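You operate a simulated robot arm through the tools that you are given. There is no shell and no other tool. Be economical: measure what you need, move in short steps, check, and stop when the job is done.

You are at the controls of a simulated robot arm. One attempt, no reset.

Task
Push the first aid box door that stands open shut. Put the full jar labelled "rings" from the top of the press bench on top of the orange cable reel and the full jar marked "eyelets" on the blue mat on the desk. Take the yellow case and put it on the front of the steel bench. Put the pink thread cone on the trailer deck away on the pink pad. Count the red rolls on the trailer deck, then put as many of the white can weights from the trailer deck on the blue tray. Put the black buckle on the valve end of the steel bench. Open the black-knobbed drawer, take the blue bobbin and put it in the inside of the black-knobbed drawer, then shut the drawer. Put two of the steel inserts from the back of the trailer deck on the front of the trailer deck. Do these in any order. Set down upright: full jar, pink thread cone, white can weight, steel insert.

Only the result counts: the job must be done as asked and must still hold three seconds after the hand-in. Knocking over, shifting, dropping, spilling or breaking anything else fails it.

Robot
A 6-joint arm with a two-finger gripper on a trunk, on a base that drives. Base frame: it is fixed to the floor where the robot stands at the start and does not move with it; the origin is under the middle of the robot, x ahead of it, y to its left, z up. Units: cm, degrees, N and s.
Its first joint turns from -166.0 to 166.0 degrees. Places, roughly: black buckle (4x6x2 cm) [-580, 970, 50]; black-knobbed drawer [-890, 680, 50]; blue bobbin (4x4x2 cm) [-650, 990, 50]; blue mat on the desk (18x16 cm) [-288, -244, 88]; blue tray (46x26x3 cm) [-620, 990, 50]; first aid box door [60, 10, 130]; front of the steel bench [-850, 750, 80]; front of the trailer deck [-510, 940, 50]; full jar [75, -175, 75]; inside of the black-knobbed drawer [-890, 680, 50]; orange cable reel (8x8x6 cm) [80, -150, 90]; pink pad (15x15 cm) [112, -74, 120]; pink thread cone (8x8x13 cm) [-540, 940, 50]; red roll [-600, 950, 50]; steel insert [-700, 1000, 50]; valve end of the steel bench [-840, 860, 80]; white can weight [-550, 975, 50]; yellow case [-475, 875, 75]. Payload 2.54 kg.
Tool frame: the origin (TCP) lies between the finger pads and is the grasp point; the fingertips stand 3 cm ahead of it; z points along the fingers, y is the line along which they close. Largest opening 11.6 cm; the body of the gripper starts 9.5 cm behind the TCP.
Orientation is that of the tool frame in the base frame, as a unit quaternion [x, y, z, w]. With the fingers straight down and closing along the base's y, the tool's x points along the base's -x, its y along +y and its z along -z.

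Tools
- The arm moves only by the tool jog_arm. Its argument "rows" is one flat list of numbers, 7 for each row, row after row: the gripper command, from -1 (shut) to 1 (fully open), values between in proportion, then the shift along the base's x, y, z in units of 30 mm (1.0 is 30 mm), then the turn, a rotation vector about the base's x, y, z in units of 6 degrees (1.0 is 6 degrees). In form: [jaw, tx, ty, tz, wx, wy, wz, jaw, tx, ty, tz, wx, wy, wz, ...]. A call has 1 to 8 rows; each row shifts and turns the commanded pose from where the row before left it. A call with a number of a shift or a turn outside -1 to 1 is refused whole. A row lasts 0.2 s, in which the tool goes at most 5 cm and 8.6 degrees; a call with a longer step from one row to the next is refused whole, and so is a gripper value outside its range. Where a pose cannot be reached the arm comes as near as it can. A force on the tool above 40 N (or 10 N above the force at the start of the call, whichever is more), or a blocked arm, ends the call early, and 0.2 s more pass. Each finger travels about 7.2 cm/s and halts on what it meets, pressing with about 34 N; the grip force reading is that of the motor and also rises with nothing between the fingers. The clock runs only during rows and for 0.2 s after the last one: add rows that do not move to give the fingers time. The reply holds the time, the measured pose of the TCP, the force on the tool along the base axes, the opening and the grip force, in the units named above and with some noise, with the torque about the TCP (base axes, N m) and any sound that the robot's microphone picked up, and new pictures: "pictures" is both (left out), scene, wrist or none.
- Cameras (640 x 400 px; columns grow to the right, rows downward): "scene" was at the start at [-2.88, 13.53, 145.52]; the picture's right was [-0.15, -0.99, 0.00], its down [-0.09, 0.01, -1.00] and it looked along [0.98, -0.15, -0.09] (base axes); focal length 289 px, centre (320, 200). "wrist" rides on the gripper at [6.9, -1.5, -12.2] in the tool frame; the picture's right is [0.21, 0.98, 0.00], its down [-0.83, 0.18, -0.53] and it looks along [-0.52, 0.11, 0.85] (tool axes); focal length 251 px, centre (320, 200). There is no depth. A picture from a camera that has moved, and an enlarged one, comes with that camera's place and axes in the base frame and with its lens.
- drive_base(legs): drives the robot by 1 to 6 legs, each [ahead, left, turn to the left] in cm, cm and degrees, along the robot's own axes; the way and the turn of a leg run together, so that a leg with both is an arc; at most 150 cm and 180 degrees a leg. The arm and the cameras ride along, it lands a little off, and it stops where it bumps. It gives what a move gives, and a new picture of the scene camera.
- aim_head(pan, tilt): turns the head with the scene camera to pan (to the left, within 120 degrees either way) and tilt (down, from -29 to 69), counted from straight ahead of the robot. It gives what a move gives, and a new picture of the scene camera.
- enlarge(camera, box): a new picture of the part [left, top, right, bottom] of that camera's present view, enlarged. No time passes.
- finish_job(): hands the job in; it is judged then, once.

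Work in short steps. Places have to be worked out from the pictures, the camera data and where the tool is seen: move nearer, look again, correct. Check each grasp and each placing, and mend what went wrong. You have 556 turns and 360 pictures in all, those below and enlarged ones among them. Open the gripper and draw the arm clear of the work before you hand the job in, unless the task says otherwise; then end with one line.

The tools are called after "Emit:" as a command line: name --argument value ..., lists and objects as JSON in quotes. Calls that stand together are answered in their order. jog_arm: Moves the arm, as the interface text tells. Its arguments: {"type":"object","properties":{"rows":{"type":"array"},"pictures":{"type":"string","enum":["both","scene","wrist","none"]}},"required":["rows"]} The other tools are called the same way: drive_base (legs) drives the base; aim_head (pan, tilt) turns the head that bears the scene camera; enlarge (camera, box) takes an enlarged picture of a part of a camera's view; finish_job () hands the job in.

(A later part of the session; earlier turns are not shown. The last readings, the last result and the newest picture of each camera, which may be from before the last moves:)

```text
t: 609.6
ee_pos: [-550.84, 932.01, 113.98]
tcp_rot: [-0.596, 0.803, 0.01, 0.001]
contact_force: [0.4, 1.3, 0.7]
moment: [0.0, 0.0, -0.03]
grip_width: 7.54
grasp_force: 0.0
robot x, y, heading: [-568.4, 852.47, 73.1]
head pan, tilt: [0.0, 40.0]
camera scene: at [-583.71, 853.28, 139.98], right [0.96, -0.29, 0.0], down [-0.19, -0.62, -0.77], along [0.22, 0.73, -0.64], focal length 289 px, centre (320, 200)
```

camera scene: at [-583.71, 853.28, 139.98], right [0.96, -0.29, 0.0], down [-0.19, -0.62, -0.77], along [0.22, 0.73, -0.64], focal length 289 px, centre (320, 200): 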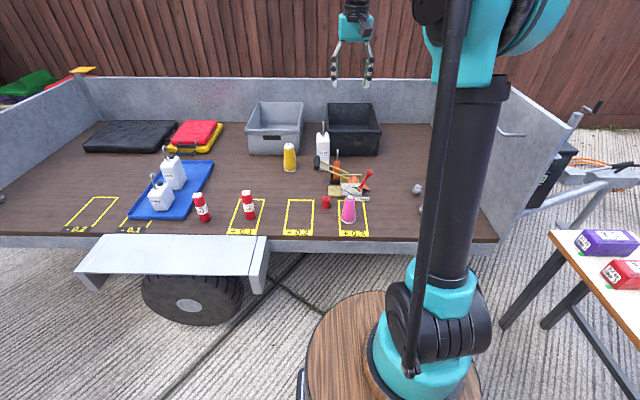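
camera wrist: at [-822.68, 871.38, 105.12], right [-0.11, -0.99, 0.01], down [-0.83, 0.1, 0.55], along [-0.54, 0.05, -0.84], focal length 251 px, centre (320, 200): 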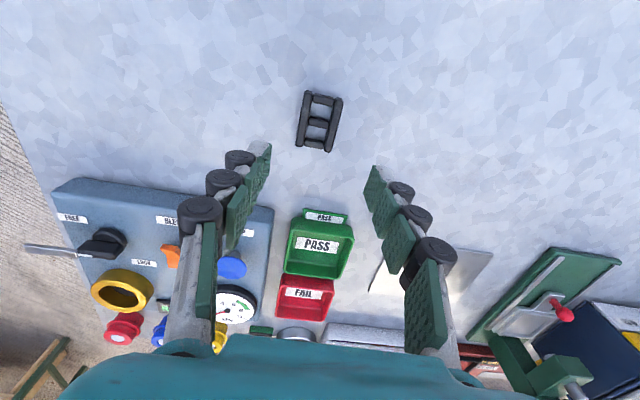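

Emit:
jog_arm --rows '[0.5, 0.3, 0.4, -1, 0, 0, 0, 0.5, 0.3, 0.4, -1, 0, 0, 0, 0.5, 0.3, 0.4, -1, 0, 0, 0, 0.5, 0.3, 0.4, -1, 0, 0, 0, 0.5, 0.3, 0.4, -1, 0, 0, 0, 0.5, 0.3, 0.4, -1, 0, 0, 0, 0.5, 0.3, 0.3, -1, 0, 0, 0, 0.5, 0, 0, -1, 0, 0, 0]' --pictures "none"

Emit:
jog_arm --rows '[0.5, 0, 0, -1, 0, 0, 0, 0.5, 0, 0, -1, 0, 0, 0, 0.5, 0, 0, -1, 0, 0, 0, 0.5, 0, 0, 0, 0, 0, 0]' --pictures "wrist"

```text
t: 611.4
ee_pos: [-544.54, 939.94, 90.03]
tcp_rot: [-0.596, 0.803, 0.009, 0.001]
contact_force: [-0.4, -0.4, 0.2]
moment: [0.02, -0.02, 0.03]
grip_width: 8.67
grasp_force: 0.0
robot x, y, heading: [-568.43, 852.69, 73.2]
head pan, tilt: [0.0, 40.0]
```

```text
t: 612.4
ee_pos: [-544.6, 940.13, 81.05]
tcp_rot: [-0.596, 0.803, 0.01, 0.0]
contact_force: [0.5, -0.3, -0.3]
moment: [0.01, -0.04, 0.03]
grip_width: 8.67
grasp_force: 0.0
robot x, y, heading: [-568.13, 852.32, 73.3]
head pan, tilt: [0.0, 40.0]
camera wrist: at [-544.91, 932.85, 93.12], right [-1.0, 0.08, 0.01], down [0.07, 0.83, 0.55], along [0.03, 0.55, -0.84], focal length 251 px, centre (320, 200)
```

wrist: 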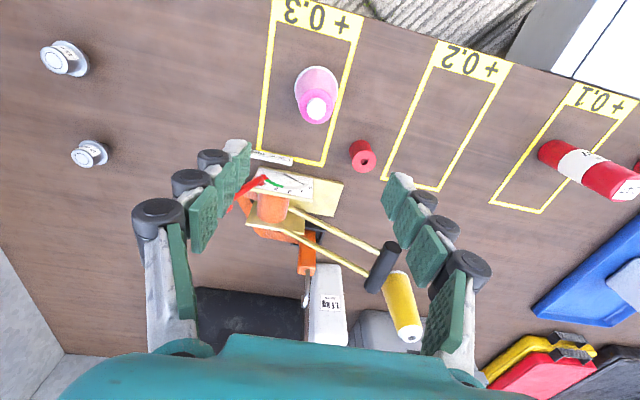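

Aligned with the cone. I lower to z≈57.

Emit:
jog_arm --rows '[0.5, 0, 0, -1, 0, 0, 0, 0.5, 0, 0, -1, 0, 0, 0, 0.5, 0, 0, -1, 0, 0, 0, 0.5, 0, 0, -1, 0, 0, 0, 0.5, 0, 0, -1, 0, 0, 0, 0.5, 0, 0, -1, 0, 0, 0, 0.5, 0, 0, 0, 0, 0, 0]' --pictures "wrist"

```text
t: 614.0
ee_pos: [-544.54, 940.06, 63.12]
tcp_rot: [-0.596, 0.803, 0.01, 0.0]
contact_force: [0.7, 0.1, -0.1]
moment: [0.01, -0.03, -0.01]
grip_width: 8.69
grasp_force: 0.1
robot x, y, heading: [-568.39, 852.6, 73.4]
head pan, tilt: [0.0, 40.0]
camera wrist: at [-544.93, 932.82, 75.08], right [-1.0, 0.08, 0.01], down [0.07, 0.83, 0.55], along [0.03, 0.55, -0.84], focal length 251 px, centre (320, 200)
```

wrist: 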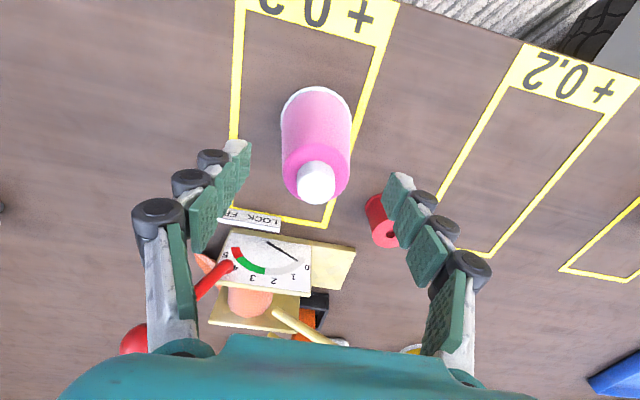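

Emit:
jog_arm --rows '[0.5, 0, -0.13, -1, 0, 0, 0, 0.5, 0, 0, -1, 0, 0, 0, -1, 0, 0, 0, 0, 0, 0, -1, 0, 0, 0, 0, 0, 0, -1, 0, 0, 0, 0, 0, 0, -1, 0, 0, 0, 0, 0, 0, -1, 0, 0, 0, 0, 0, 0]' --pictures "wrist"

```text
t: 615.6
ee_pos: [-544.7, 939.84, 56.99]
tcp_rot: [-0.596, 0.803, 0.009, 0.001]
contact_force: [0.1, -0.8, 0.1]
moment: [-0.02, 0.02, -0.01]
grip_width: 5.77
grasp_force: 34.5
robot x, y, heading: [-568.24, 852.72, 73.4]
head pan, tilt: [0.0, 40.0]
camera wrist: at [-544.98, 932.51, 69.11], right [-1.0, 0.08, 0.01], down [0.07, 0.83, 0.55], along [0.03, 0.55, -0.84], focal length 251 px, centre (320, 200)
```

wrist: 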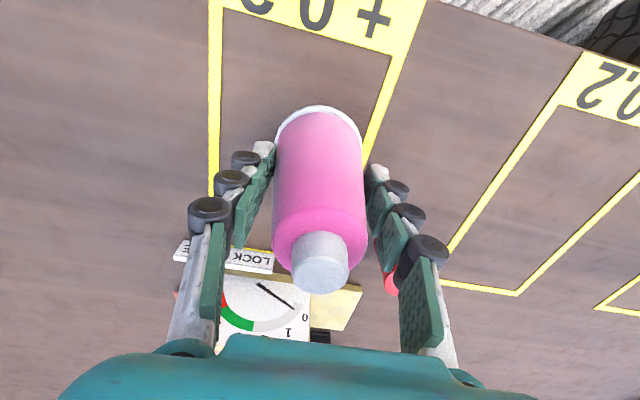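

Gripped at 5.8 cm. I lift slowly and check that it holds.

Emit:
jog_arm --rows '[-1, 0, 0, 0.3, 0, 0, 0, -1, 0, 0, 0.7, 0, 0, 0, -1, 0, 0, 1, 0, 0, 0, -1, 0, 0, 1, 0, 0, 0, -1, 0, 0, 1, 0, 0, 0, -1, 0, 0, 1, 0, 0, 0, -1, 0, 0, 1, 0, 0, 0, -1, 0, 0, 1, 0, 0, 0]' --pictures "wrist"

```text
t: 617.4
ee_pos: [-544.41, 939.66, 78.14]
tcp_rot: [-0.597, 0.803, 0.009, 0.001]
contact_force: [-0.1, 0.4, -2.0]
moment: [-0.01, 0.04, 0.02]
grip_width: 5.77
grasp_force: 34.1
robot x, y, heading: [-568.46, 852.48, 72.9]
head pan, tilt: [0.0, 40.0]
camera wrist: at [-544.9, 932.52, 90.15], right [-1.0, 0.08, 0.01], down [0.07, 0.83, 0.55], along [0.03, 0.55, -0.84], focal length 251 px, centre (320, 200)
```

wrist: 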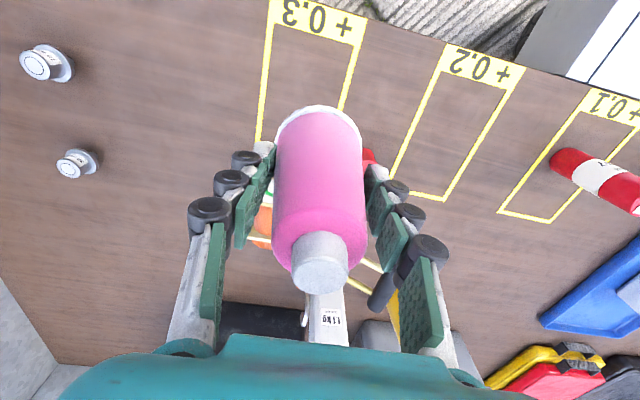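

The cone is held. I raise it to z≈124, retract and start the long drive home along the known route.

Emit:
jog_arm --rows '[-1, 0, 0, 1, 0, 0, 0, -1, 0, 0, 1, 0, 0, 0, -1, 0, 0, 1, 0, 0, 0, -1, -0.2, -0.6, 1, 0, 0, 0, -1, -0.2, -0.6, 1, 0, 0, 0, -1, -0.2, -0.6, 1, 0, 0, 0, -1, -0.2, -0.6, 1, 0, 0, 0, -1, -0.2, -0.6, 1, 0, 0, 0]' --pictures "none"

Emit:
jog_arm --rows '[-1, -0.2, -0.6, 1, 0, 0, 0, -1, -0.2, -0.6, 1, 0, 0, 0, -1, -0.2, -0.6, 1, 0, 0, 0, -1, 0, 0, 1, 0, 0, 0, -1, 0, 0, 1, 0, 0, 0, -1, 0, 0, 1, 0, 0, 0, -1, 0, 0, 1, 0, 0, 0]' --pictures "none"

Emit:
drive_base --legs '[[17, 17, 0], [0, 95, 0], [-69, 52, 0], [-106, -12, 0], [-106, -12, 0]]'

```text
t: 619.2
ee_pos: [-547.77, 930.85, 102.0]
tcp_rot: [-0.596, 0.803, 0.01, 0.001]
contact_force: [-0.1, 0.4, -2.8]
moment: [-0.08, 0.02, 0.0]
grip_width: 5.76
grasp_force: 33.8
robot x, y, heading: [-567.81, 852.32, 73.3]
head pan, tilt: [0.0, 40.0]
```

```text
t: 620.8
ee_pos: [-549.32, 925.31, 123.18]
tcp_rot: [-0.596, 0.803, 0.009, 0.001]
contact_force: [0.6, 0.2, -1.8]
moment: [-0.03, 0.02, -0.01]
grip_width: 5.8
grasp_force: 34.2
robot x, y, heading: [-568.48, 852.32, 73.3]
head pan, tilt: [0.0, 40.0]
```

```text
t: 641.5
ee_pos: [-756.72, 711.85, 123.14]
tcp_rot: [-0.599, 0.8, 0.009, 0.001]
contact_force: [0.6, 0.7, -2.9]
moment: [0.04, -0.01, -0.04]
grip_width: 5.72
grasp_force: 34.1
robot x, y, heading: [-775.54, 638.47, 73.4]
head pan, tilt: [0.0, 40.0]
camera scene: at [-790.6, 639.44, 139.97], right [0.96, -0.28, 0.0], down [-0.18, -0.62, -0.77], along [0.22, 0.74, -0.64], focal length 289 px, centre (320, 200)
```

scene: 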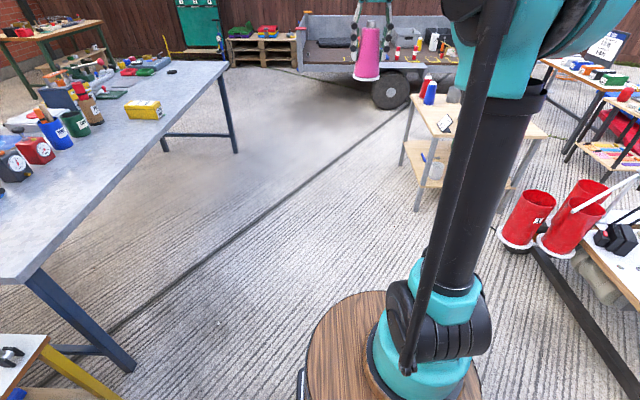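

Emit:
drive_base --legs '[[-105.3, -22.9, 0], [-105.3, -22.9, 0], [-105.3, -22.9, 0], [0, 0, -73.4]]'

Emit:
aim_head --pan 20 --tilt 35

```text
t: 660.4
ee_pos: [-726.21, 319.84, 123.11]
tcp_rot: [0.005, 1.0, 0.007, 0.006]
contact_force: [-0.1, -0.3, -2.2]
moment: [0.01, 0.03, 0.04]
grip_width: 5.66
grasp_force: 33.7
robot x, y, heading: [-801.46, 317.92, -0.6]
head pan, tilt: [0.0, 40.0]
camera scene: at [-804.95, 332.79, 139.97], right [-0.01, -1.0, 0.0], down [-0.64, 0.01, -0.77], along [0.77, -0.01, -0.64], focal length 289 px, centre (320, 200)
```

scene: 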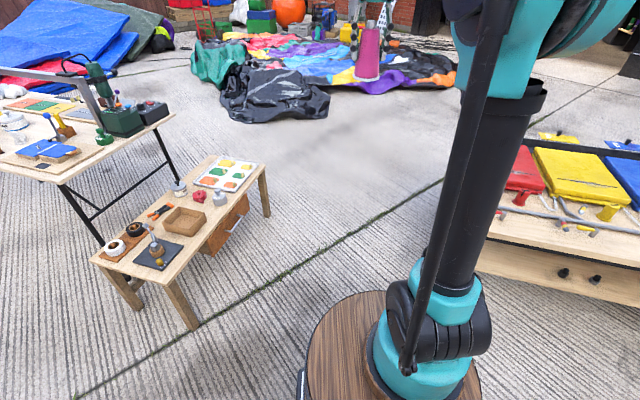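

```text
t: 661.2
ee_pos: [-726.37, 319.9, 123.02]
tcp_rot: [0.005, 1.0, 0.007, 0.006]
contact_force: [-0.2, -0.8, -2.8]
moment: [0.02, 0.03, -0.02]
grip_width: 5.69
grasp_force: 34.4
robot x, y, heading: [-801.27, 317.81, -0.9]
head pan, tilt: [20.0, 35.0]
camera scene: at [-805.15, 335.79, 140.73], right [0.33, -0.94, 0.0], down [-0.54, -0.19, -0.82], along [0.77, 0.27, -0.57], focal length 289 px, centre (320, 200)
```

scene: 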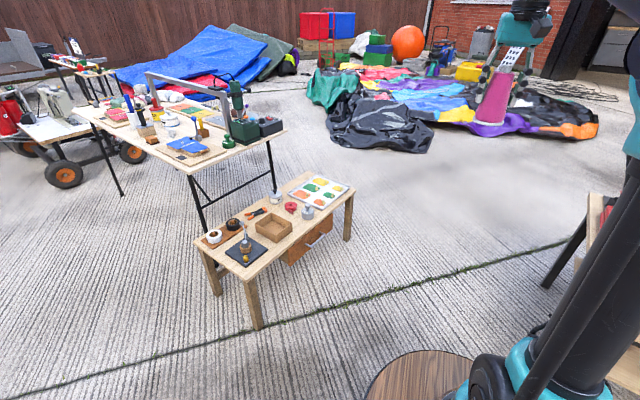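

Emit:
drive_base --legs '[[75, 11, 0], [71, -18, 0], [71, -8, 0], [52, -102, 0], [52, -102, 0]]'

```text
t: 683.2
ee_pos: [-404.57, 100.82, 123.07]
tcp_rot: [0.003, 1.0, 0.007, 0.006]
contact_force: [0.5, 0.4, -2.1]
moment: [0.0, 0.02, 0.0]
grip_width: 5.65
grasp_force: 33.6
robot x, y, heading: [-479.87, 98.23, -0.2]
head pan, tilt: [20.0, 35.0]
camera scene: at [-483.38, 116.41, 140.73], right [0.34, -0.94, 0.0], down [-0.54, -0.19, -0.82], along [0.77, 0.28, -0.57], focal length 289 px, centre (320, 200)
```

scene: 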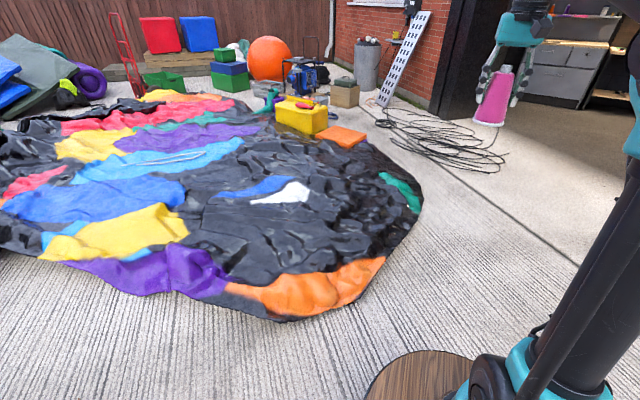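

Emit:
drive_base --legs '[[107, -80, 0], [107, -80, 0], [107, -80, 0], [0, 0, -17.5]]'

Emit:
aim_head --pan 10 --tilt 12

```text
t: 703.5
ee_pos: [-86.06, -159.4, 123.16]
tcp_rot: [0.149, 0.989, 0.006, 0.006]
contact_force: [0.1, 0.1, -2.9]
moment: [-0.02, -0.01, 0.04]
grip_width: 5.64
grasp_force: 34.4
robot x, y, heading: [-159.03, -140.03, -17.3]
head pan, tilt: [20.0, 35.0]
camera scene: at [-157.01, -121.72, 140.73], right [0.05, -1.0, 0.0], down [-0.57, -0.03, -0.82], along [0.82, 0.04, -0.57], focal length 289 px, centre (320, 200)
```

scene: 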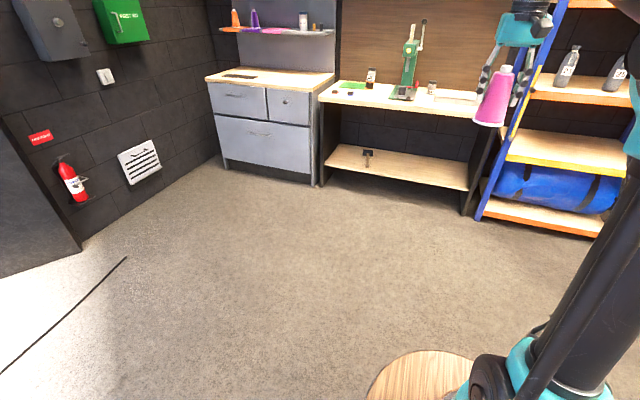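

```text
t: 704.4
ee_pos: [-85.94, -159.28, 123.11]
tcp_rot: [0.149, 0.989, 0.006, 0.007]
contact_force: [-0.2, 0.6, -2.4]
moment: [-0.01, 0.01, -0.01]
grip_width: 5.6
grasp_force: 34.1
robot x, y, heading: [-158.97, -139.92, -17.1]
head pan, tilt: [10.0, 12.0]
camera scene: at [-156.55, -123.31, 144.41], right [-0.12, -0.99, 0.0], down [-0.21, 0.03, -0.98], along [0.97, -0.12, -0.21], focal length 289 px, centre (320, 200)
```

scene: 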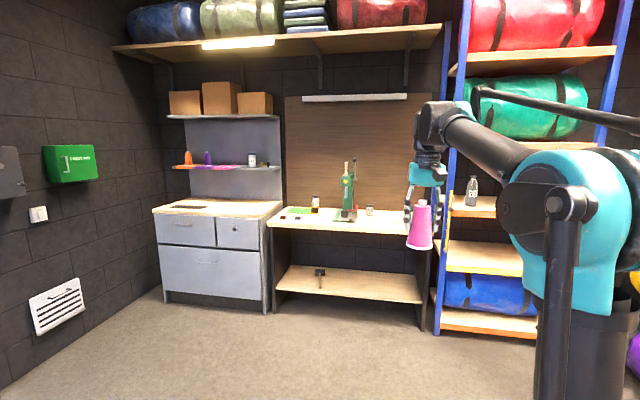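

Emit:
drive_base --legs '[[45, 70, 0], [45, 70, 0]]'

Emit:
enlarge --camera "scene" --box '[160, 60, 480, 260]'

```text
t: 712.8
ee_pos: [40.9, -51.69, 123.2]
tcp_rot: [0.15, 0.989, 0.006, 0.008]
contact_force: [0.1, -0.2, -2.5]
moment: [-0.01, -0.01, -0.03]
grip_width: 5.64
grasp_force: 34.2
robot x, y, heading: [-31.86, -32.06, -17.1]
head pan, tilt: [10.0, 12.0]
camera scene: at [-29.47, -15.34, 144.42], right [-0.13, -0.99, 0.0], down [-0.21, 0.03, -0.98], along [0.97, -0.12, -0.21], focal length 289 px, centre (320, 200)
```

scene: 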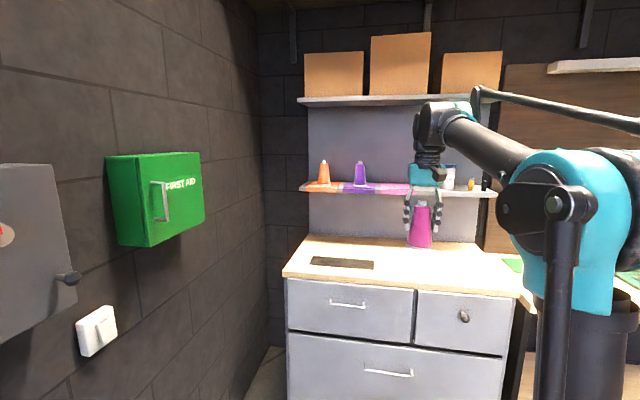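

```text
2.00 times, centred on (320, 160) of scene
camera zoom: at [-29.47, -15.34, 144.42], right [-0.13, -0.99, 0.0], down [-0.21, 0.03, -0.98], along [0.97, -0.12, -0.21], focal length 578 px, centre (320, 280)
```

zoom: 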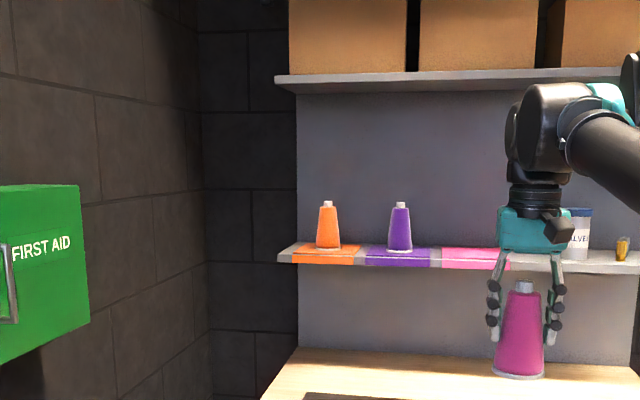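

The pink pad is on the middle shelf, with only about 42 cm up to the shelf above, too tight for the vertical wrist. I drive closer first and plan to regrasp the cone with a tilted tool on the counter.

Emit:
drive_base --legs '[[51, 2, 0]]'

Emit:
aim_head --pan -5 --tilt 25

```text
t: 715.8
ee_pos: [89.9, -65.29, 123.01]
tcp_rot: [0.152, 0.988, 0.007, 0.008]
contact_force: [0.8, 0.9, -1.6]
moment: [0.0, 0.03, 0.0]
grip_width: 5.65
grasp_force: 33.7
robot x, y, heading: [17.59, -45.25, -17.6]
head pan, tilt: [10.0, 12.0]
camera scene: at [19.76, -28.66, 144.42], right [-0.13, -0.99, 0.0], down [-0.21, 0.03, -0.98], along [0.97, -0.13, -0.21], focal length 289 px, centre (320, 200)
```

scene: 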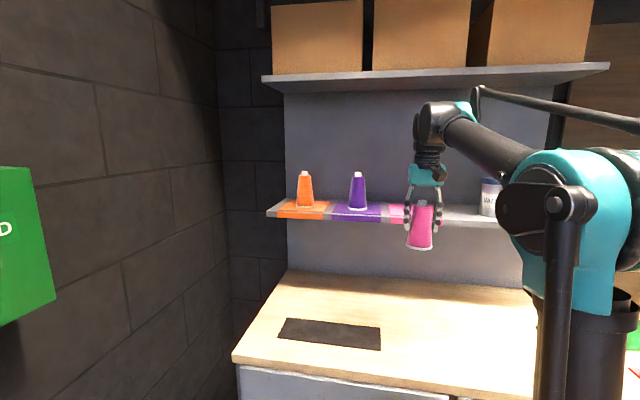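

```text
t: 716.6
ee_pos: [90.06, -65.4, 123.11]
tcp_rot: [0.152, 0.988, 0.005, 0.007]
contact_force: [0.1, -0.6, -2.4]
moment: [-0.03, 0.01, 0.0]
grip_width: 5.67
grasp_force: 33.9
robot x, y, heading: [17.46, -45.45, -17.4]
head pan, tilt: [-5.0, 25.0]
camera scene: at [19.03, -30.96, 142.31], right [-0.38, -0.92, 0.0], down [-0.39, 0.16, -0.91], along [0.84, -0.35, -0.42], focal length 289 px, centre (320, 200)
```

scene: 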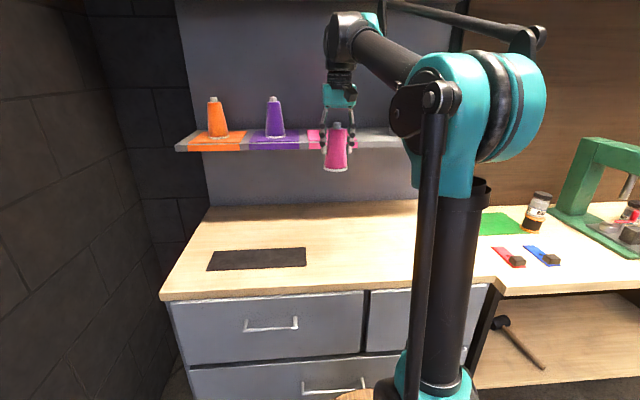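

The pink pad centre is at about (113,−74.5) and the counter top at z≈84.5. I set the cone upright on the clear counter at about (93,−69.5) to regrasp with a tilted tool.

Emit:
jog_arm --rows '[-1, 0.12, -0.17, -1, 0, 0, 0, -1, 0.12, -0.17, -1, 0, 0, 0, -1, 0.12, -0.17, -1, 0, 0, 0, -1, 0.12, -0.17, -1, 0, 0, 0, -1, 0.12, -0.17, -1, 0, 0, 0, -1, 0.12, -0.17, -1, 0, 0, 0, -1, 0.12, -0.17, -1, 0, 0, 0, -1, 0.12, -0.17, -1, 0, 0, 0]' --pictures "both"

```text
t: 718.4
ee_pos: [92.97, -69.32, 99.1]
tcp_rot: [0.152, 0.988, 0.007, 0.007]
contact_force: [-0.5, 0.0, -2.2]
moment: [-0.01, 0.02, -0.01]
grip_width: 5.62
grasp_force: 34.1
robot x, y, heading: [17.63, -45.18, -17.8]
head pan, tilt: [-5.0, 25.0]
camera scene: at [19.01, -30.96, 142.3], right [-0.38, -0.92, 0.0], down [-0.39, 0.16, -0.91], along [0.84, -0.35, -0.42], focal length 289 px, centre (320, 200)
camera wrist: at [85.67, -68.83, 111.19], right [0.09, 1.0, 0.01], down [0.83, -0.08, 0.55], along [0.55, -0.04, -0.84], focal length 251 px, centre (320, 200)
```

scene: 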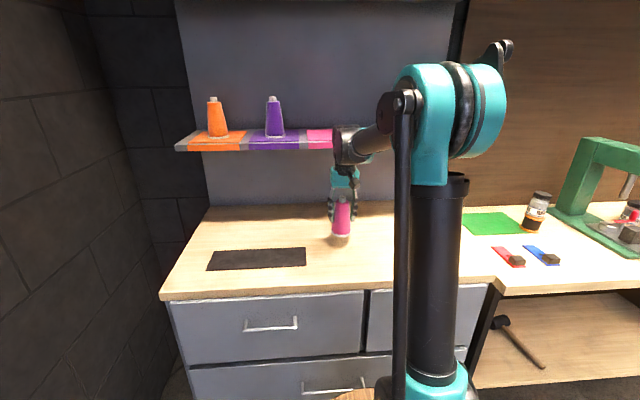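
wrist: 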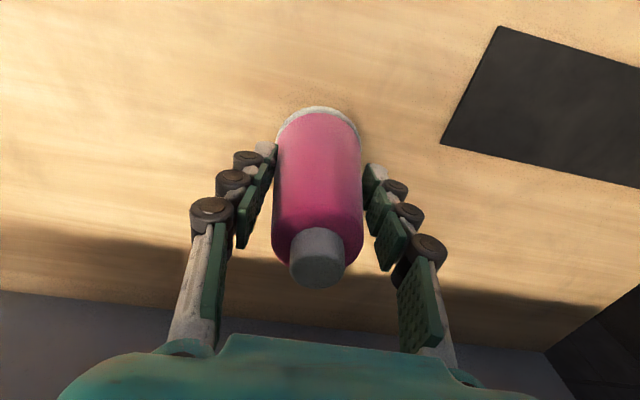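

Emit:
jog_arm --rows '[-1, 0, 0, -1, 0, 0, 0, -1, 0, 0, -0.7, 0, 0, 0, -1, 0, 0, -0.2, 0, 0, 0, -1, 0, 0, -0.12, 0, 0, 0, -1, 0, 0, -0.1, 0, 0, 0, -1, 0, 0, 0, 0, 0, 0]' --pictures "none"

Emit:
jog_arm --rows '[-1, 0, 0, -0.1, 0, 0, 0, -1, 0, 0, -0.1, 0, 0, 0, -1, 0, 0, 0, 0, 0, 0]' --pictures "none"

```text
t: 719.1
ee_pos: [92.7, -69.24, 94.09]
tcp_rot: [0.153, 0.988, 0.007, 0.006]
contact_force: [-5.9, 2.9, 16.1]
moment: [-0.04, -0.01, -0.03]
grip_width: 5.69
grasp_force: 34.0
robot x, y, heading: [17.38, -45.22, -18.0]
head pan, tilt: [-5.0, 25.0]
stopped in row 3: the force on the tool passed its limit at 68 N (the readings are from after the stop); the commanded pose is now the measured one
```

```text
t: 719.5
ee_pos: [92.83, -69.34, 94.05]
tcp_rot: [0.153, 0.988, 0.007, 0.007]
contact_force: [-6.0, 1.3, 19.9]
moment: [-0.09, -0.08, 0.03]
grip_width: 5.68
grasp_force: 33.9
robot x, y, heading: [17.1, -45.3, -17.6]
head pan, tilt: [-5.0, 25.0]
stopped in row 1: the force on the tool passed its limit at 45 N (the readings are from after the stop); the commanded pose is now the measured one
```

Touchdown. I ease off, open and rise above the cone.

Emit:
jog_arm --rows '[-1, 0, 0, 0.08, 0, 0, 0, 0.6, 0, 0, 0, 0, 0, 0, 0.6, 0, 0, 0, 0, 0, 0, 0.6, 0, 0, 0, 0, 0, 0, 0.6, 0, 0, 1, 0, 0, 0, 0.6, 0, 0, 1, 0, 0, 0, 0.6, 0, 0, 1, 0, 0, 0, 0.6, 0, 0, 1, 0, 0, 0]' --pictures "wrist"

```text
t: 721.3
ee_pos: [92.84, -69.36, 106.29]
tcp_rot: [0.153, 0.988, 0.006, 0.007]
contact_force: [0.0, 1.0, 0.4]
moment: [-0.04, 0.02, -0.02]
grip_width: 9.3
grasp_force: 0.2
robot x, y, heading: [17.3, -45.05, -17.5]
head pan, tilt: [-5.0, 25.0]
camera wrist: at [85.73, -68.84, 118.31], right [0.09, 1.0, 0.01], down [0.83, -0.08, 0.55], along [0.55, -0.04, -0.84], focal length 251 px, centre (320, 200)
```

wrist: 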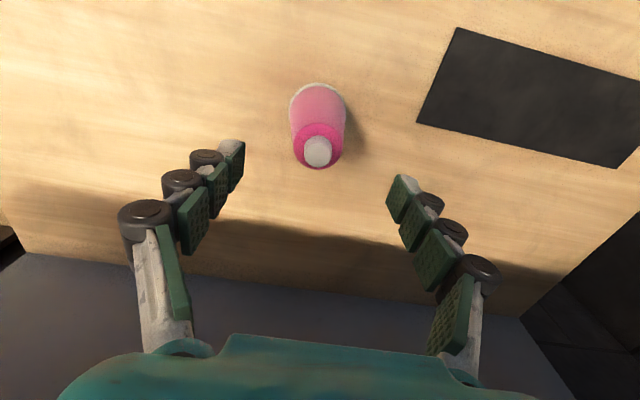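

The cone stands on the counter. I back the base off 17 cm, then tilt the tool 45° forward.

Emit:
jog_arm --rows '[0.6, 0, 0, 1, 0, 0, 0]' --pictures "none"

Emit:
drive_base --legs '[[-17, 0, 0]]'

Emit:
jog_arm --rows '[0.6, 0, 0, 0, -0.3, -0.95, 0, 0.6, 0, 0, 0, -0.3, -0.95, 0, 0.6, 0, 0, 0, -0.3, -0.95, 0, 0.6, 0, 0, 0, -0.3, -0.95, 0, 0.6, 0, 0, 0, -0.3, -0.95, 0, 0.6, 0, 0, 0, -0.3, -0.95, 0, 0.6, 0, 0, 0, -0.3, -0.95, 0, 0.6, 0, 0, 0, -0.15, -0.48, 0]' --pictures "both"

```text
t: 721.7
ee_pos: [92.85, -69.36, 109.15]
tcp_rot: [0.152, 0.988, 0.007, 0.007]
contact_force: [0.5, 0.1, -0.2]
moment: [-0.01, 0.02, 0.0]
grip_width: 9.33
grasp_force: 0.0
robot x, y, heading: [17.35, -45.1, -17.6]
head pan, tilt: [-5.0, 25.0]
```

```text
t: 723.1
ee_pos: [76.78, -64.18, 109.16]
tcp_rot: [0.153, 0.988, 0.007, 0.007]
contact_force: [-0.1, 0.0, 0.4]
moment: [-0.08, 0.0, -0.01]
grip_width: 9.26
grasp_force: 0.1
robot x, y, heading: [1.28, -39.74, -18.0]
head pan, tilt: [-5.0, 25.0]
camera scene: at [2.82, -25.83, 142.3], right [-0.38, -0.92, 0.0], down [-0.39, 0.16, -0.91], along [0.84, -0.35, -0.42], focal length 289 px, centre (320, 200)
```

scene: 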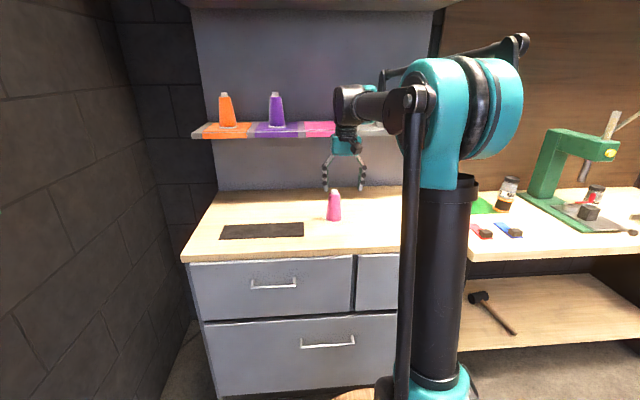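

```text
t: 724.9
ee_pos: [76.58, -64.25, 109.09]
tcp_rot: [0.138, 0.911, -0.051, 0.384]
contact_force: [0.1, -1.4, 0.4]
moment: [-0.03, -0.05, 0.01]
grip_width: 9.3
grasp_force: 0.0
robot x, y, heading: [1.18, -40.19, -17.7]
head pan, tilt: [-5.0, 25.0]
camera scene: at [2.83, -25.83, 142.3], right [-0.38, -0.92, 0.0], down [-0.39, 0.16, -0.91], along [0.84, -0.35, -0.42], focal length 289 px, centre (320, 200)
camera wrist: at [63.37, -61.82, 112.72], right [0.14, 0.98, -0.14], down [0.24, 0.1, 0.97], along [0.96, -0.17, -0.22], focal length 251 px, centre (320, 200)
```

scene: 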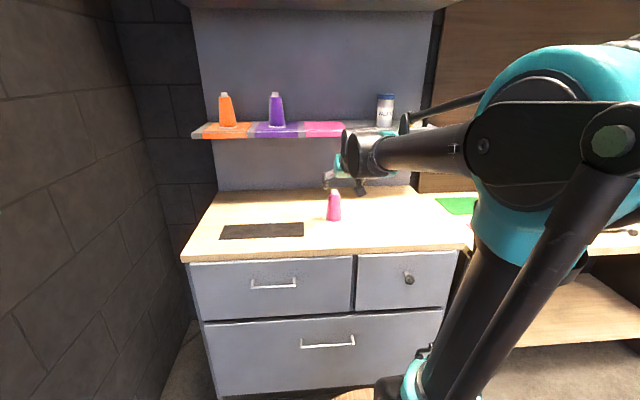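
wrist: 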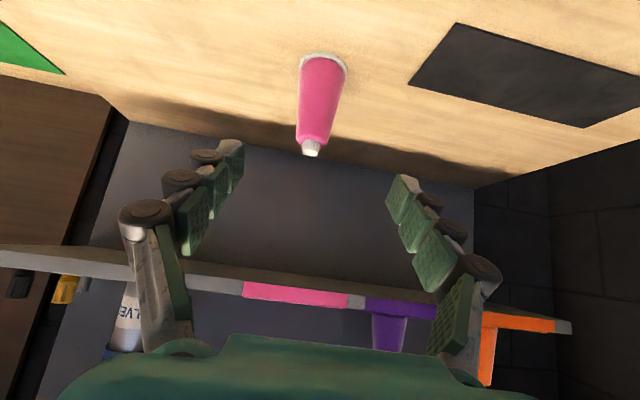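

Emit:
enlarge --camera "scene" --box '[180, 80, 440, 240]'

```text
2.46 times, centred on (310, 160) of scene
camera zoom: at [2.83, -25.83, 142.3], right [-0.38, -0.92, 0.0], down [-0.39, 0.16, -0.91], along [0.84, -0.35, -0.42], focal length 711 px, centre (345, 298)
```

zoom: 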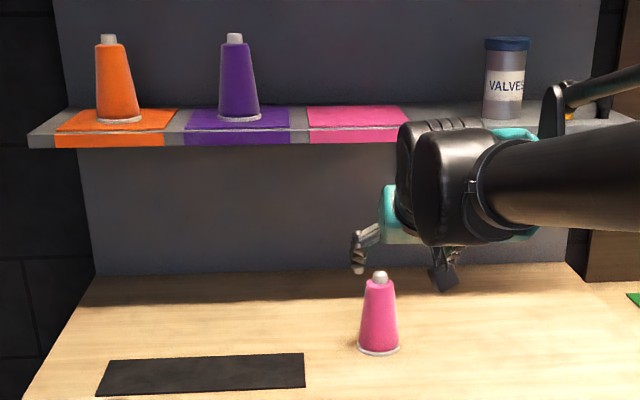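

I have precise fixes: pad centre (112,−73.7,119.6), cone at (92.9,−69.4). The tool axis already points at the cone's lower half, so I advance along it.

Emit:
jog_arm --rows '[0.6, 0.675, -0.215, -0.72, 0, 0, 0, 0.6, 0.675, -0.215, -0.72, 0, 0, 0, 0.6, 0.675, -0.215, -0.72, 0, 0, 0, 0.6, 0.675, -0.215, -0.72, 0, 0, 0, 0.6, 0.675, -0.215, -0.72, 0, 0, 0, 0.6, 0, 0, 0, 0, 0, 0]' --pictures "wrist"

```text
t: 726.3
ee_pos: [86.78, -67.48, 98.29]
tcp_rot: [0.139, 0.911, -0.052, 0.384]
contact_force: [0.1, -0.2, 0.4]
moment: [0.02, -0.04, 0.02]
grip_width: 9.29
grasp_force: 0.0
robot x, y, heading: [1.38, -40.37, -17.7]
head pan, tilt: [-5.0, 25.0]
camera wrist: at [73.55, -65.04, 101.82], right [0.14, 0.98, -0.14], down [0.24, 0.1, 0.97], along [0.96, -0.17, -0.22], focal length 251 px, centre (320, 200)
```

wrist: 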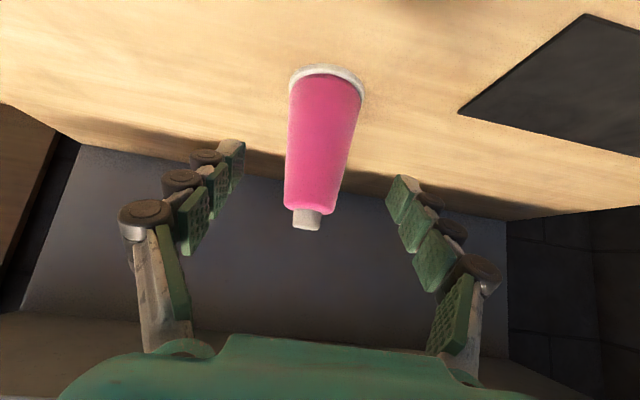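

Emit:
jog_arm --rows '[0.6, 0.675, -0.215, -0.72, 0, 0, 0, 0.6, 0.675, -0.215, -0.72, 0, 0, 0, 0.6, 0.675, -0.215, -0.72, 0, 0, 0, 0.6, 0, 0, 0, 0, 0, 0]' --pictures "wrist"

```text
t: 727.3
ee_pos: [93.0, -69.54, 91.8]
tcp_rot: [0.139, 0.911, -0.052, 0.384]
contact_force: [0.0, 0.4, 0.2]
moment: [-0.02, -0.01, -0.02]
grip_width: 9.29
grasp_force: 0.1
robot x, y, heading: [0.95, -40.49, -17.7]
head pan, tilt: [-5.0, 25.0]
camera wrist: at [79.58, -67.05, 95.32], right [0.14, 0.98, -0.14], down [0.24, 0.1, 0.97], along [0.96, -0.17, -0.22], focal length 251 px, centre (320, 200)
```

wrist: 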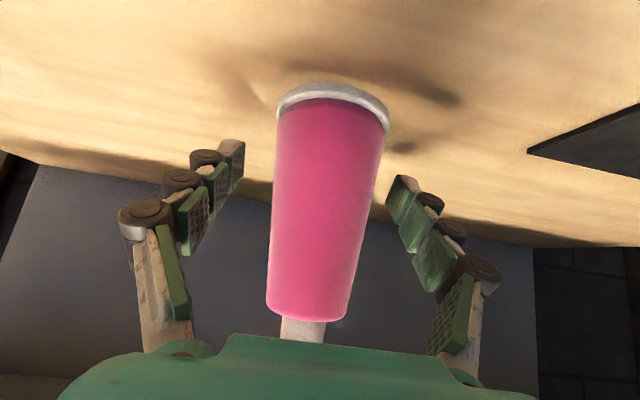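

Emit:
jog_arm --rows '[-1, 0, 0, 0, 0, 0, 0, -1, 0, 0, 0, 0, 0, 0, -1, 0, 0, 0, 0, 0, 0, -1, 0, 0, 0, 0, 0, 0, -1, 0, 0, 0, 0, 0, 0]' --pictures "wrist"

```text
t: 728.5
ee_pos: [92.9, -69.42, 91.83]
tcp_rot: [0.138, 0.911, -0.052, 0.385]
contact_force: [-0.6, 0.6, 2.2]
moment: [0.02, -0.05, -0.01]
grip_width: 6.24
grasp_force: 33.9
robot x, y, heading: [1.13, -40.11, -17.7]
head pan, tilt: [-5.0, 25.0]
camera wrist: at [79.57, -67.04, 95.36], right [0.14, 0.98, -0.14], down [0.24, 0.1, 0.97], along [0.96, -0.17, -0.22], focal length 251 px, centre (320, 200)
```

wrist: 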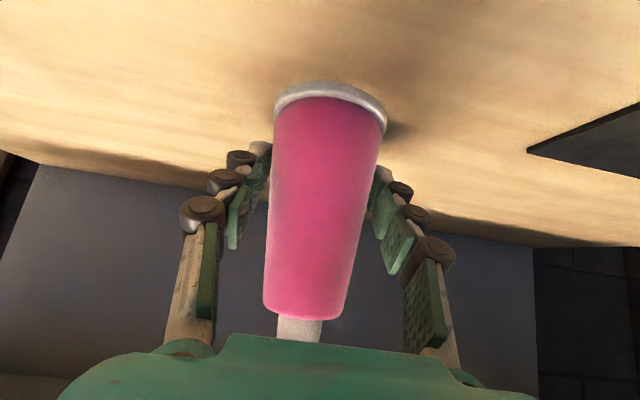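

Gripped at 6.2 cm. I lift straight up to clear the shelf height.

Emit:
jog_arm --rows '[-1, 0, 0, 0.5, 0, 0, 0, -1, 0, 0, 1, 0, 0, 0, -1, 0, 0, 1, 0, 0, 0, -1, 0, 0, 1, 0, 0, 0, -1, 0, 0, 1, 0, 0, 0, -1, 0, 0, 1, 0, 0, 0, -1, 0, 0, 1, 0, 0, 0, -1, 0, 0, 1, 0, 0, 0]' --pictures "none"

Emit:
jog_arm --rows '[-1, 0, 0, 1, 0, 0, 0, -1, 0, 0, 1, 0, 0, 0, -1, 0, 0, 1, 0, 0, 0, -1, 0, 0, 1, 0, 0, 0, -1, 0, 0, 0.6, 0, 0, 0, -1, 0, 0, 0, 0, 0, 0]' --pictures "both"

```text
t: 730.3
ee_pos: [92.99, -69.45, 114.51]
tcp_rot: [0.14, 0.911, -0.052, 0.384]
contact_force: [-0.1, -0.3, -1.6]
moment: [0.02, 0.02, 0.0]
grip_width: 6.24
grasp_force: 34.4
robot x, y, heading: [1.25, -39.79, -17.5]
head pan, tilt: [-5.0, 25.0]
```

```text
t: 731.7
ee_pos: [92.98, -69.41, 128.3]
tcp_rot: [0.139, 0.911, -0.052, 0.384]
contact_force: [-0.2, -1.0, -1.9]
moment: [0.03, 0.02, 0.02]
grip_width: 6.22
grasp_force: 33.9
robot x, y, heading: [1.29, -40.15, -17.4]
head pan, tilt: [-5.0, 25.0]
camera scene: at [2.84, -25.83, 142.3], right [-0.38, -0.92, 0.0], down [-0.39, 0.16, -0.91], along [0.84, -0.35, -0.42], focal length 289 px, centre (320, 200)
camera wrist: at [79.5, -66.98, 131.8], right [0.14, 0.98, -0.14], down [0.24, 0.1, 0.97], along [0.96, -0.17, -0.22], focal length 251 px, centre (320, 200)
```

scene: 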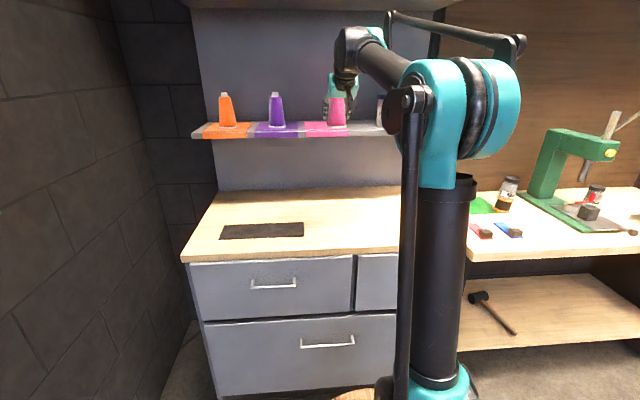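
wrist: 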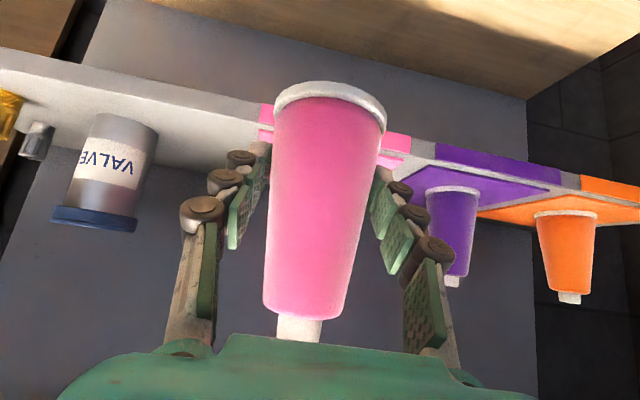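

Emit:
drive_base --legs '[[9, 0, 0]]'

Emit:
enlarge --camera "scene" --box '[180, 0, 440, 160]'

```text
t: 732.8
ee_pos: [101.51, -72.26, 128.16]
tcp_rot: [0.14, 0.911, -0.052, 0.384]
contact_force: [-0.3, -0.4, -2.1]
moment: [0.03, 0.02, 0.02]
grip_width: 6.24
grasp_force: 33.8
robot x, y, heading: [10.18, -42.57, -17.8]
head pan, tilt: [-5.0, 25.0]
camera scene: at [11.43, -28.56, 142.3], right [-0.39, -0.92, 0.0], down [-0.39, 0.16, -0.91], along [0.84, -0.35, -0.42], focal length 289 px, centre (320, 200)
```

scene: 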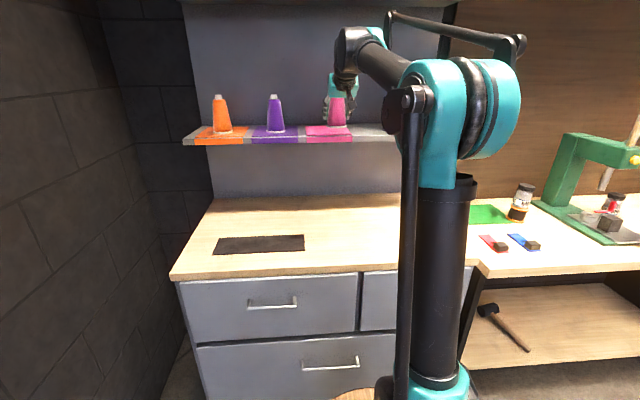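

```text
2.46 times, centred on (310, 80) of scene
camera zoom: at [11.43, -28.56, 142.3], right [-0.39, -0.92, 0.0], down [-0.39, 0.16, -0.91], along [0.84, -0.35, -0.42], focal length 711 px, centre (345, 495)
```

zoom: 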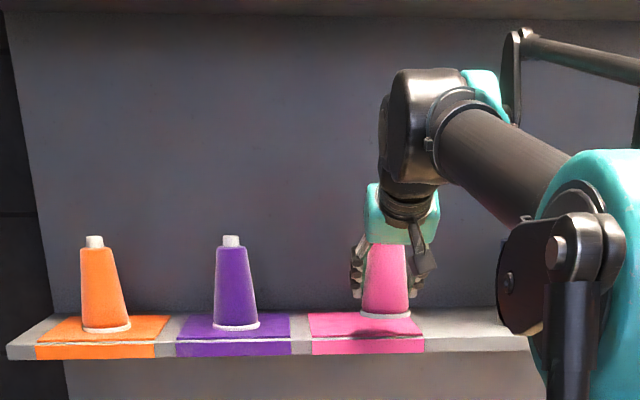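

The pad centre is confirmed at (112.3,−74). I move the cone in over the pad with 3 cm clearance.

Emit:
jog_arm --rows '[-1, 0.8, -0.12, 0, 0, 0, 0, -1, 0.8, -0.12, 0, 0, 0, 0, -1, 0.8, -0.12, 0, 0, 0, 0, -1, 0.8, -0.12, 0, 0, 0, 0, -1, 0.3, -0.05, 0, 0, 0, 0, -1, 0, 0, 0, 0, 0, 0]' --pictures "wrist"

Emit:
enlarge --camera "scene" --box '[180, 0, 440, 160]'

```text
t: 734.2
ee_pos: [111.85, -73.83, 128.3]
tcp_rot: [0.139, 0.912, -0.052, 0.383]
contact_force: [-0.6, 0.4, -3.1]
moment: [-0.03, 0.01, 0.0]
grip_width: 6.21
grasp_force: 33.8
robot x, y, heading: [9.45, -42.67, -17.6]
head pan, tilt: [-5.0, 25.0]
camera wrist: at [98.56, -71.36, 131.79], right [0.14, 0.98, -0.14], down [0.24, 0.1, 0.97], along [0.96, -0.17, -0.22], focal length 251 px, centre (320, 200)
```

wrist: 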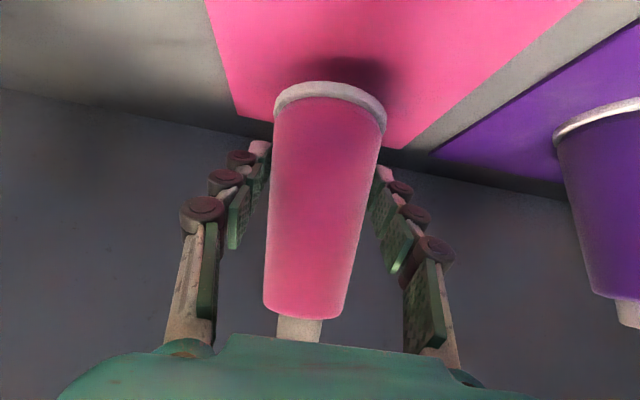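

```text
2.46 times, centred on (310, 80) of scene
camera zoom: at [11.42, -28.56, 142.3], right [-0.39, -0.92, 0.0], down [-0.39, 0.16, -0.91], along [0.84, -0.35, -0.42], focal length 711 px, centre (345, 495)
```

zoom: 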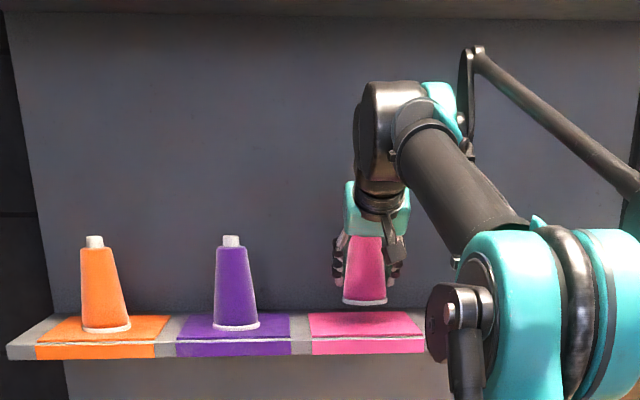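

The cone is over the pad. I shift 0.8 cm left and lower gently.

Emit:
jog_arm --rows '[-1, 0.08, 0.26, -0.3, 0, 0, 0, -1, 0, 0, -0.3, 0, 0, 0, -1, 0, 0, -0.2, 0, 0, 0, -1, 0, 0, -0.1, 0, 0, 0, -1, 0, 0, 0, 0, 0, 0]' --pictures "none"

Emit:
enlarge --camera "scene" --box '[250, 80, 410, 160]'

```text
t: 735.4
ee_pos: [112.24, -73.01, 125.58]
tcp_rot: [0.139, 0.911, -0.052, 0.384]
contact_force: [-0.1, -0.2, -2.5]
moment: [0.01, 0.01, 0.01]
grip_width: 6.21
grasp_force: 34.0
robot x, y, heading: [9.86, -42.89, -17.8]
head pan, tilt: [-5.0, 25.0]
```

```text
4.00 times, centred on (330, 120) of scene
camera zoom: at [11.43, -28.56, 142.3], right [-0.39, -0.92, 0.0], down [-0.39, 0.16, -0.91], along [0.84, -0.35, -0.42], focal length 1155 px, centre (280, 520)
```

zoom: 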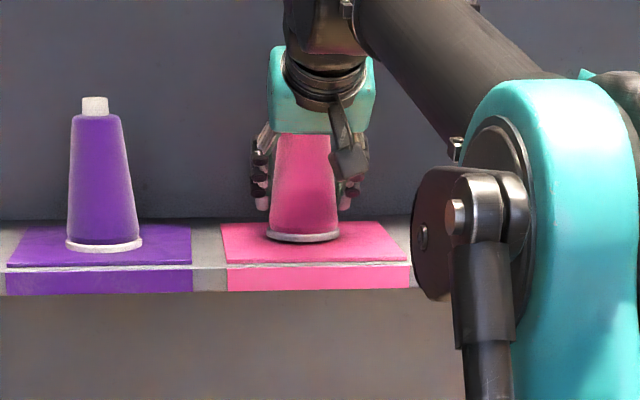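

Nearly down. I lower in fine steps until contact.

Emit:
jog_arm --rows '[-1, 0, 0, -0.1, 0, 0, 0, -1, 0, 0, -0.07, 0, 0, 0, -1, 0, 0, 0, 0, 0, 0]' --pictures "none"

Emit:
jog_arm --rows '[-1, 0, 0, -0.07, 0, 0, 0, -1, 0, 0, -0.05, 0, 0, 0, -1, 0, 0, 0, 0, 0, 0]' --pictures "none"

```text
t: 736.2
ee_pos: [112.08, -72.97, 125.3]
tcp_rot: [0.139, 0.911, -0.051, 0.386]
contact_force: [9.7, 0.0, 29.6]
moment: [-0.31, -0.19, -0.08]
grip_width: 6.22
grasp_force: 33.5
robot x, y, heading: [10.07, -42.81, -17.7]
head pan, tilt: [-5.0, 25.0]
```

```text
t: 736.6
ee_pos: [112.04, -73.11, 125.26]
tcp_rot: [0.139, 0.911, -0.052, 0.386]
contact_force: [-3.1, 2.1, 9.5]
moment: [0.21, 0.37, 0.03]
grip_width: 6.24
grasp_force: 34.0
robot x, y, heading: [9.71, -42.63, -17.4]
head pan, tilt: [-5.0, 25.0]
stopped in row 1: the force on the tool passed its limit at 45 N (the readings are from after the stop); the commanded pose is now the measured one
```

Touchdown on the pad. I open and withdraw straight back.

Emit:
jog_arm --rows '[0.7, 0, 0, 0, 0, 0, 0, 0.7, 0, 0, 0, 0, 0, 0, 0.7, 0, 0, 0, 0, 0, 0, 0.7, -0.4, 0.13, 0.1, 0, 0, 0, 0.7, -0.9, 0.29, 0.2, 0, 0, 0, 0.7, -0.95, 0.3, 0.2, 0, 0, 0, 0.7, -0.95, 0.3, 0.2, 0, 0, 0, 0.7, -0.95, 0.3, 0, 0, 0, 0]' --pictures "wrist"

Emit:
enlarge --camera "scene" --box '[200, 60, 440, 210]'

```text
t: 738.4
ee_pos: [99.88, -69.09, 127.17]
tcp_rot: [0.138, 0.911, -0.051, 0.386]
contact_force: [0.9, -1.1, 0.8]
moment: [-0.02, 0.03, 0.0]
grip_width: 9.88
grasp_force: 0.0
robot x, y, heading: [9.64, -42.71, -17.4]
head pan, tilt: [-5.0, 25.0]
camera wrist: at [86.4, -66.64, 130.64], right [0.14, 0.98, -0.14], down [0.23, 0.11, 0.97], along [0.96, -0.17, -0.21], focal length 251 px, centre (320, 200)
```

wrist: 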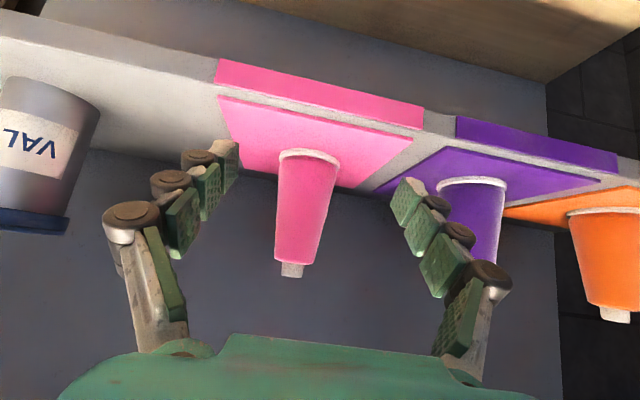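

```text
2.67 times, centred on (320, 135) of scene
camera zoom: at [11.46, -28.57, 142.3], right [-0.39, -0.92, 0.0], down [-0.39, 0.16, -0.91], along [0.84, -0.35, -0.42], focal length 770 px, centre (320, 373)
```

zoom: 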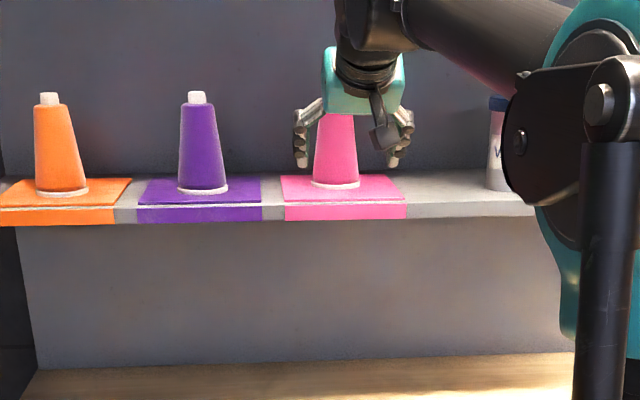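

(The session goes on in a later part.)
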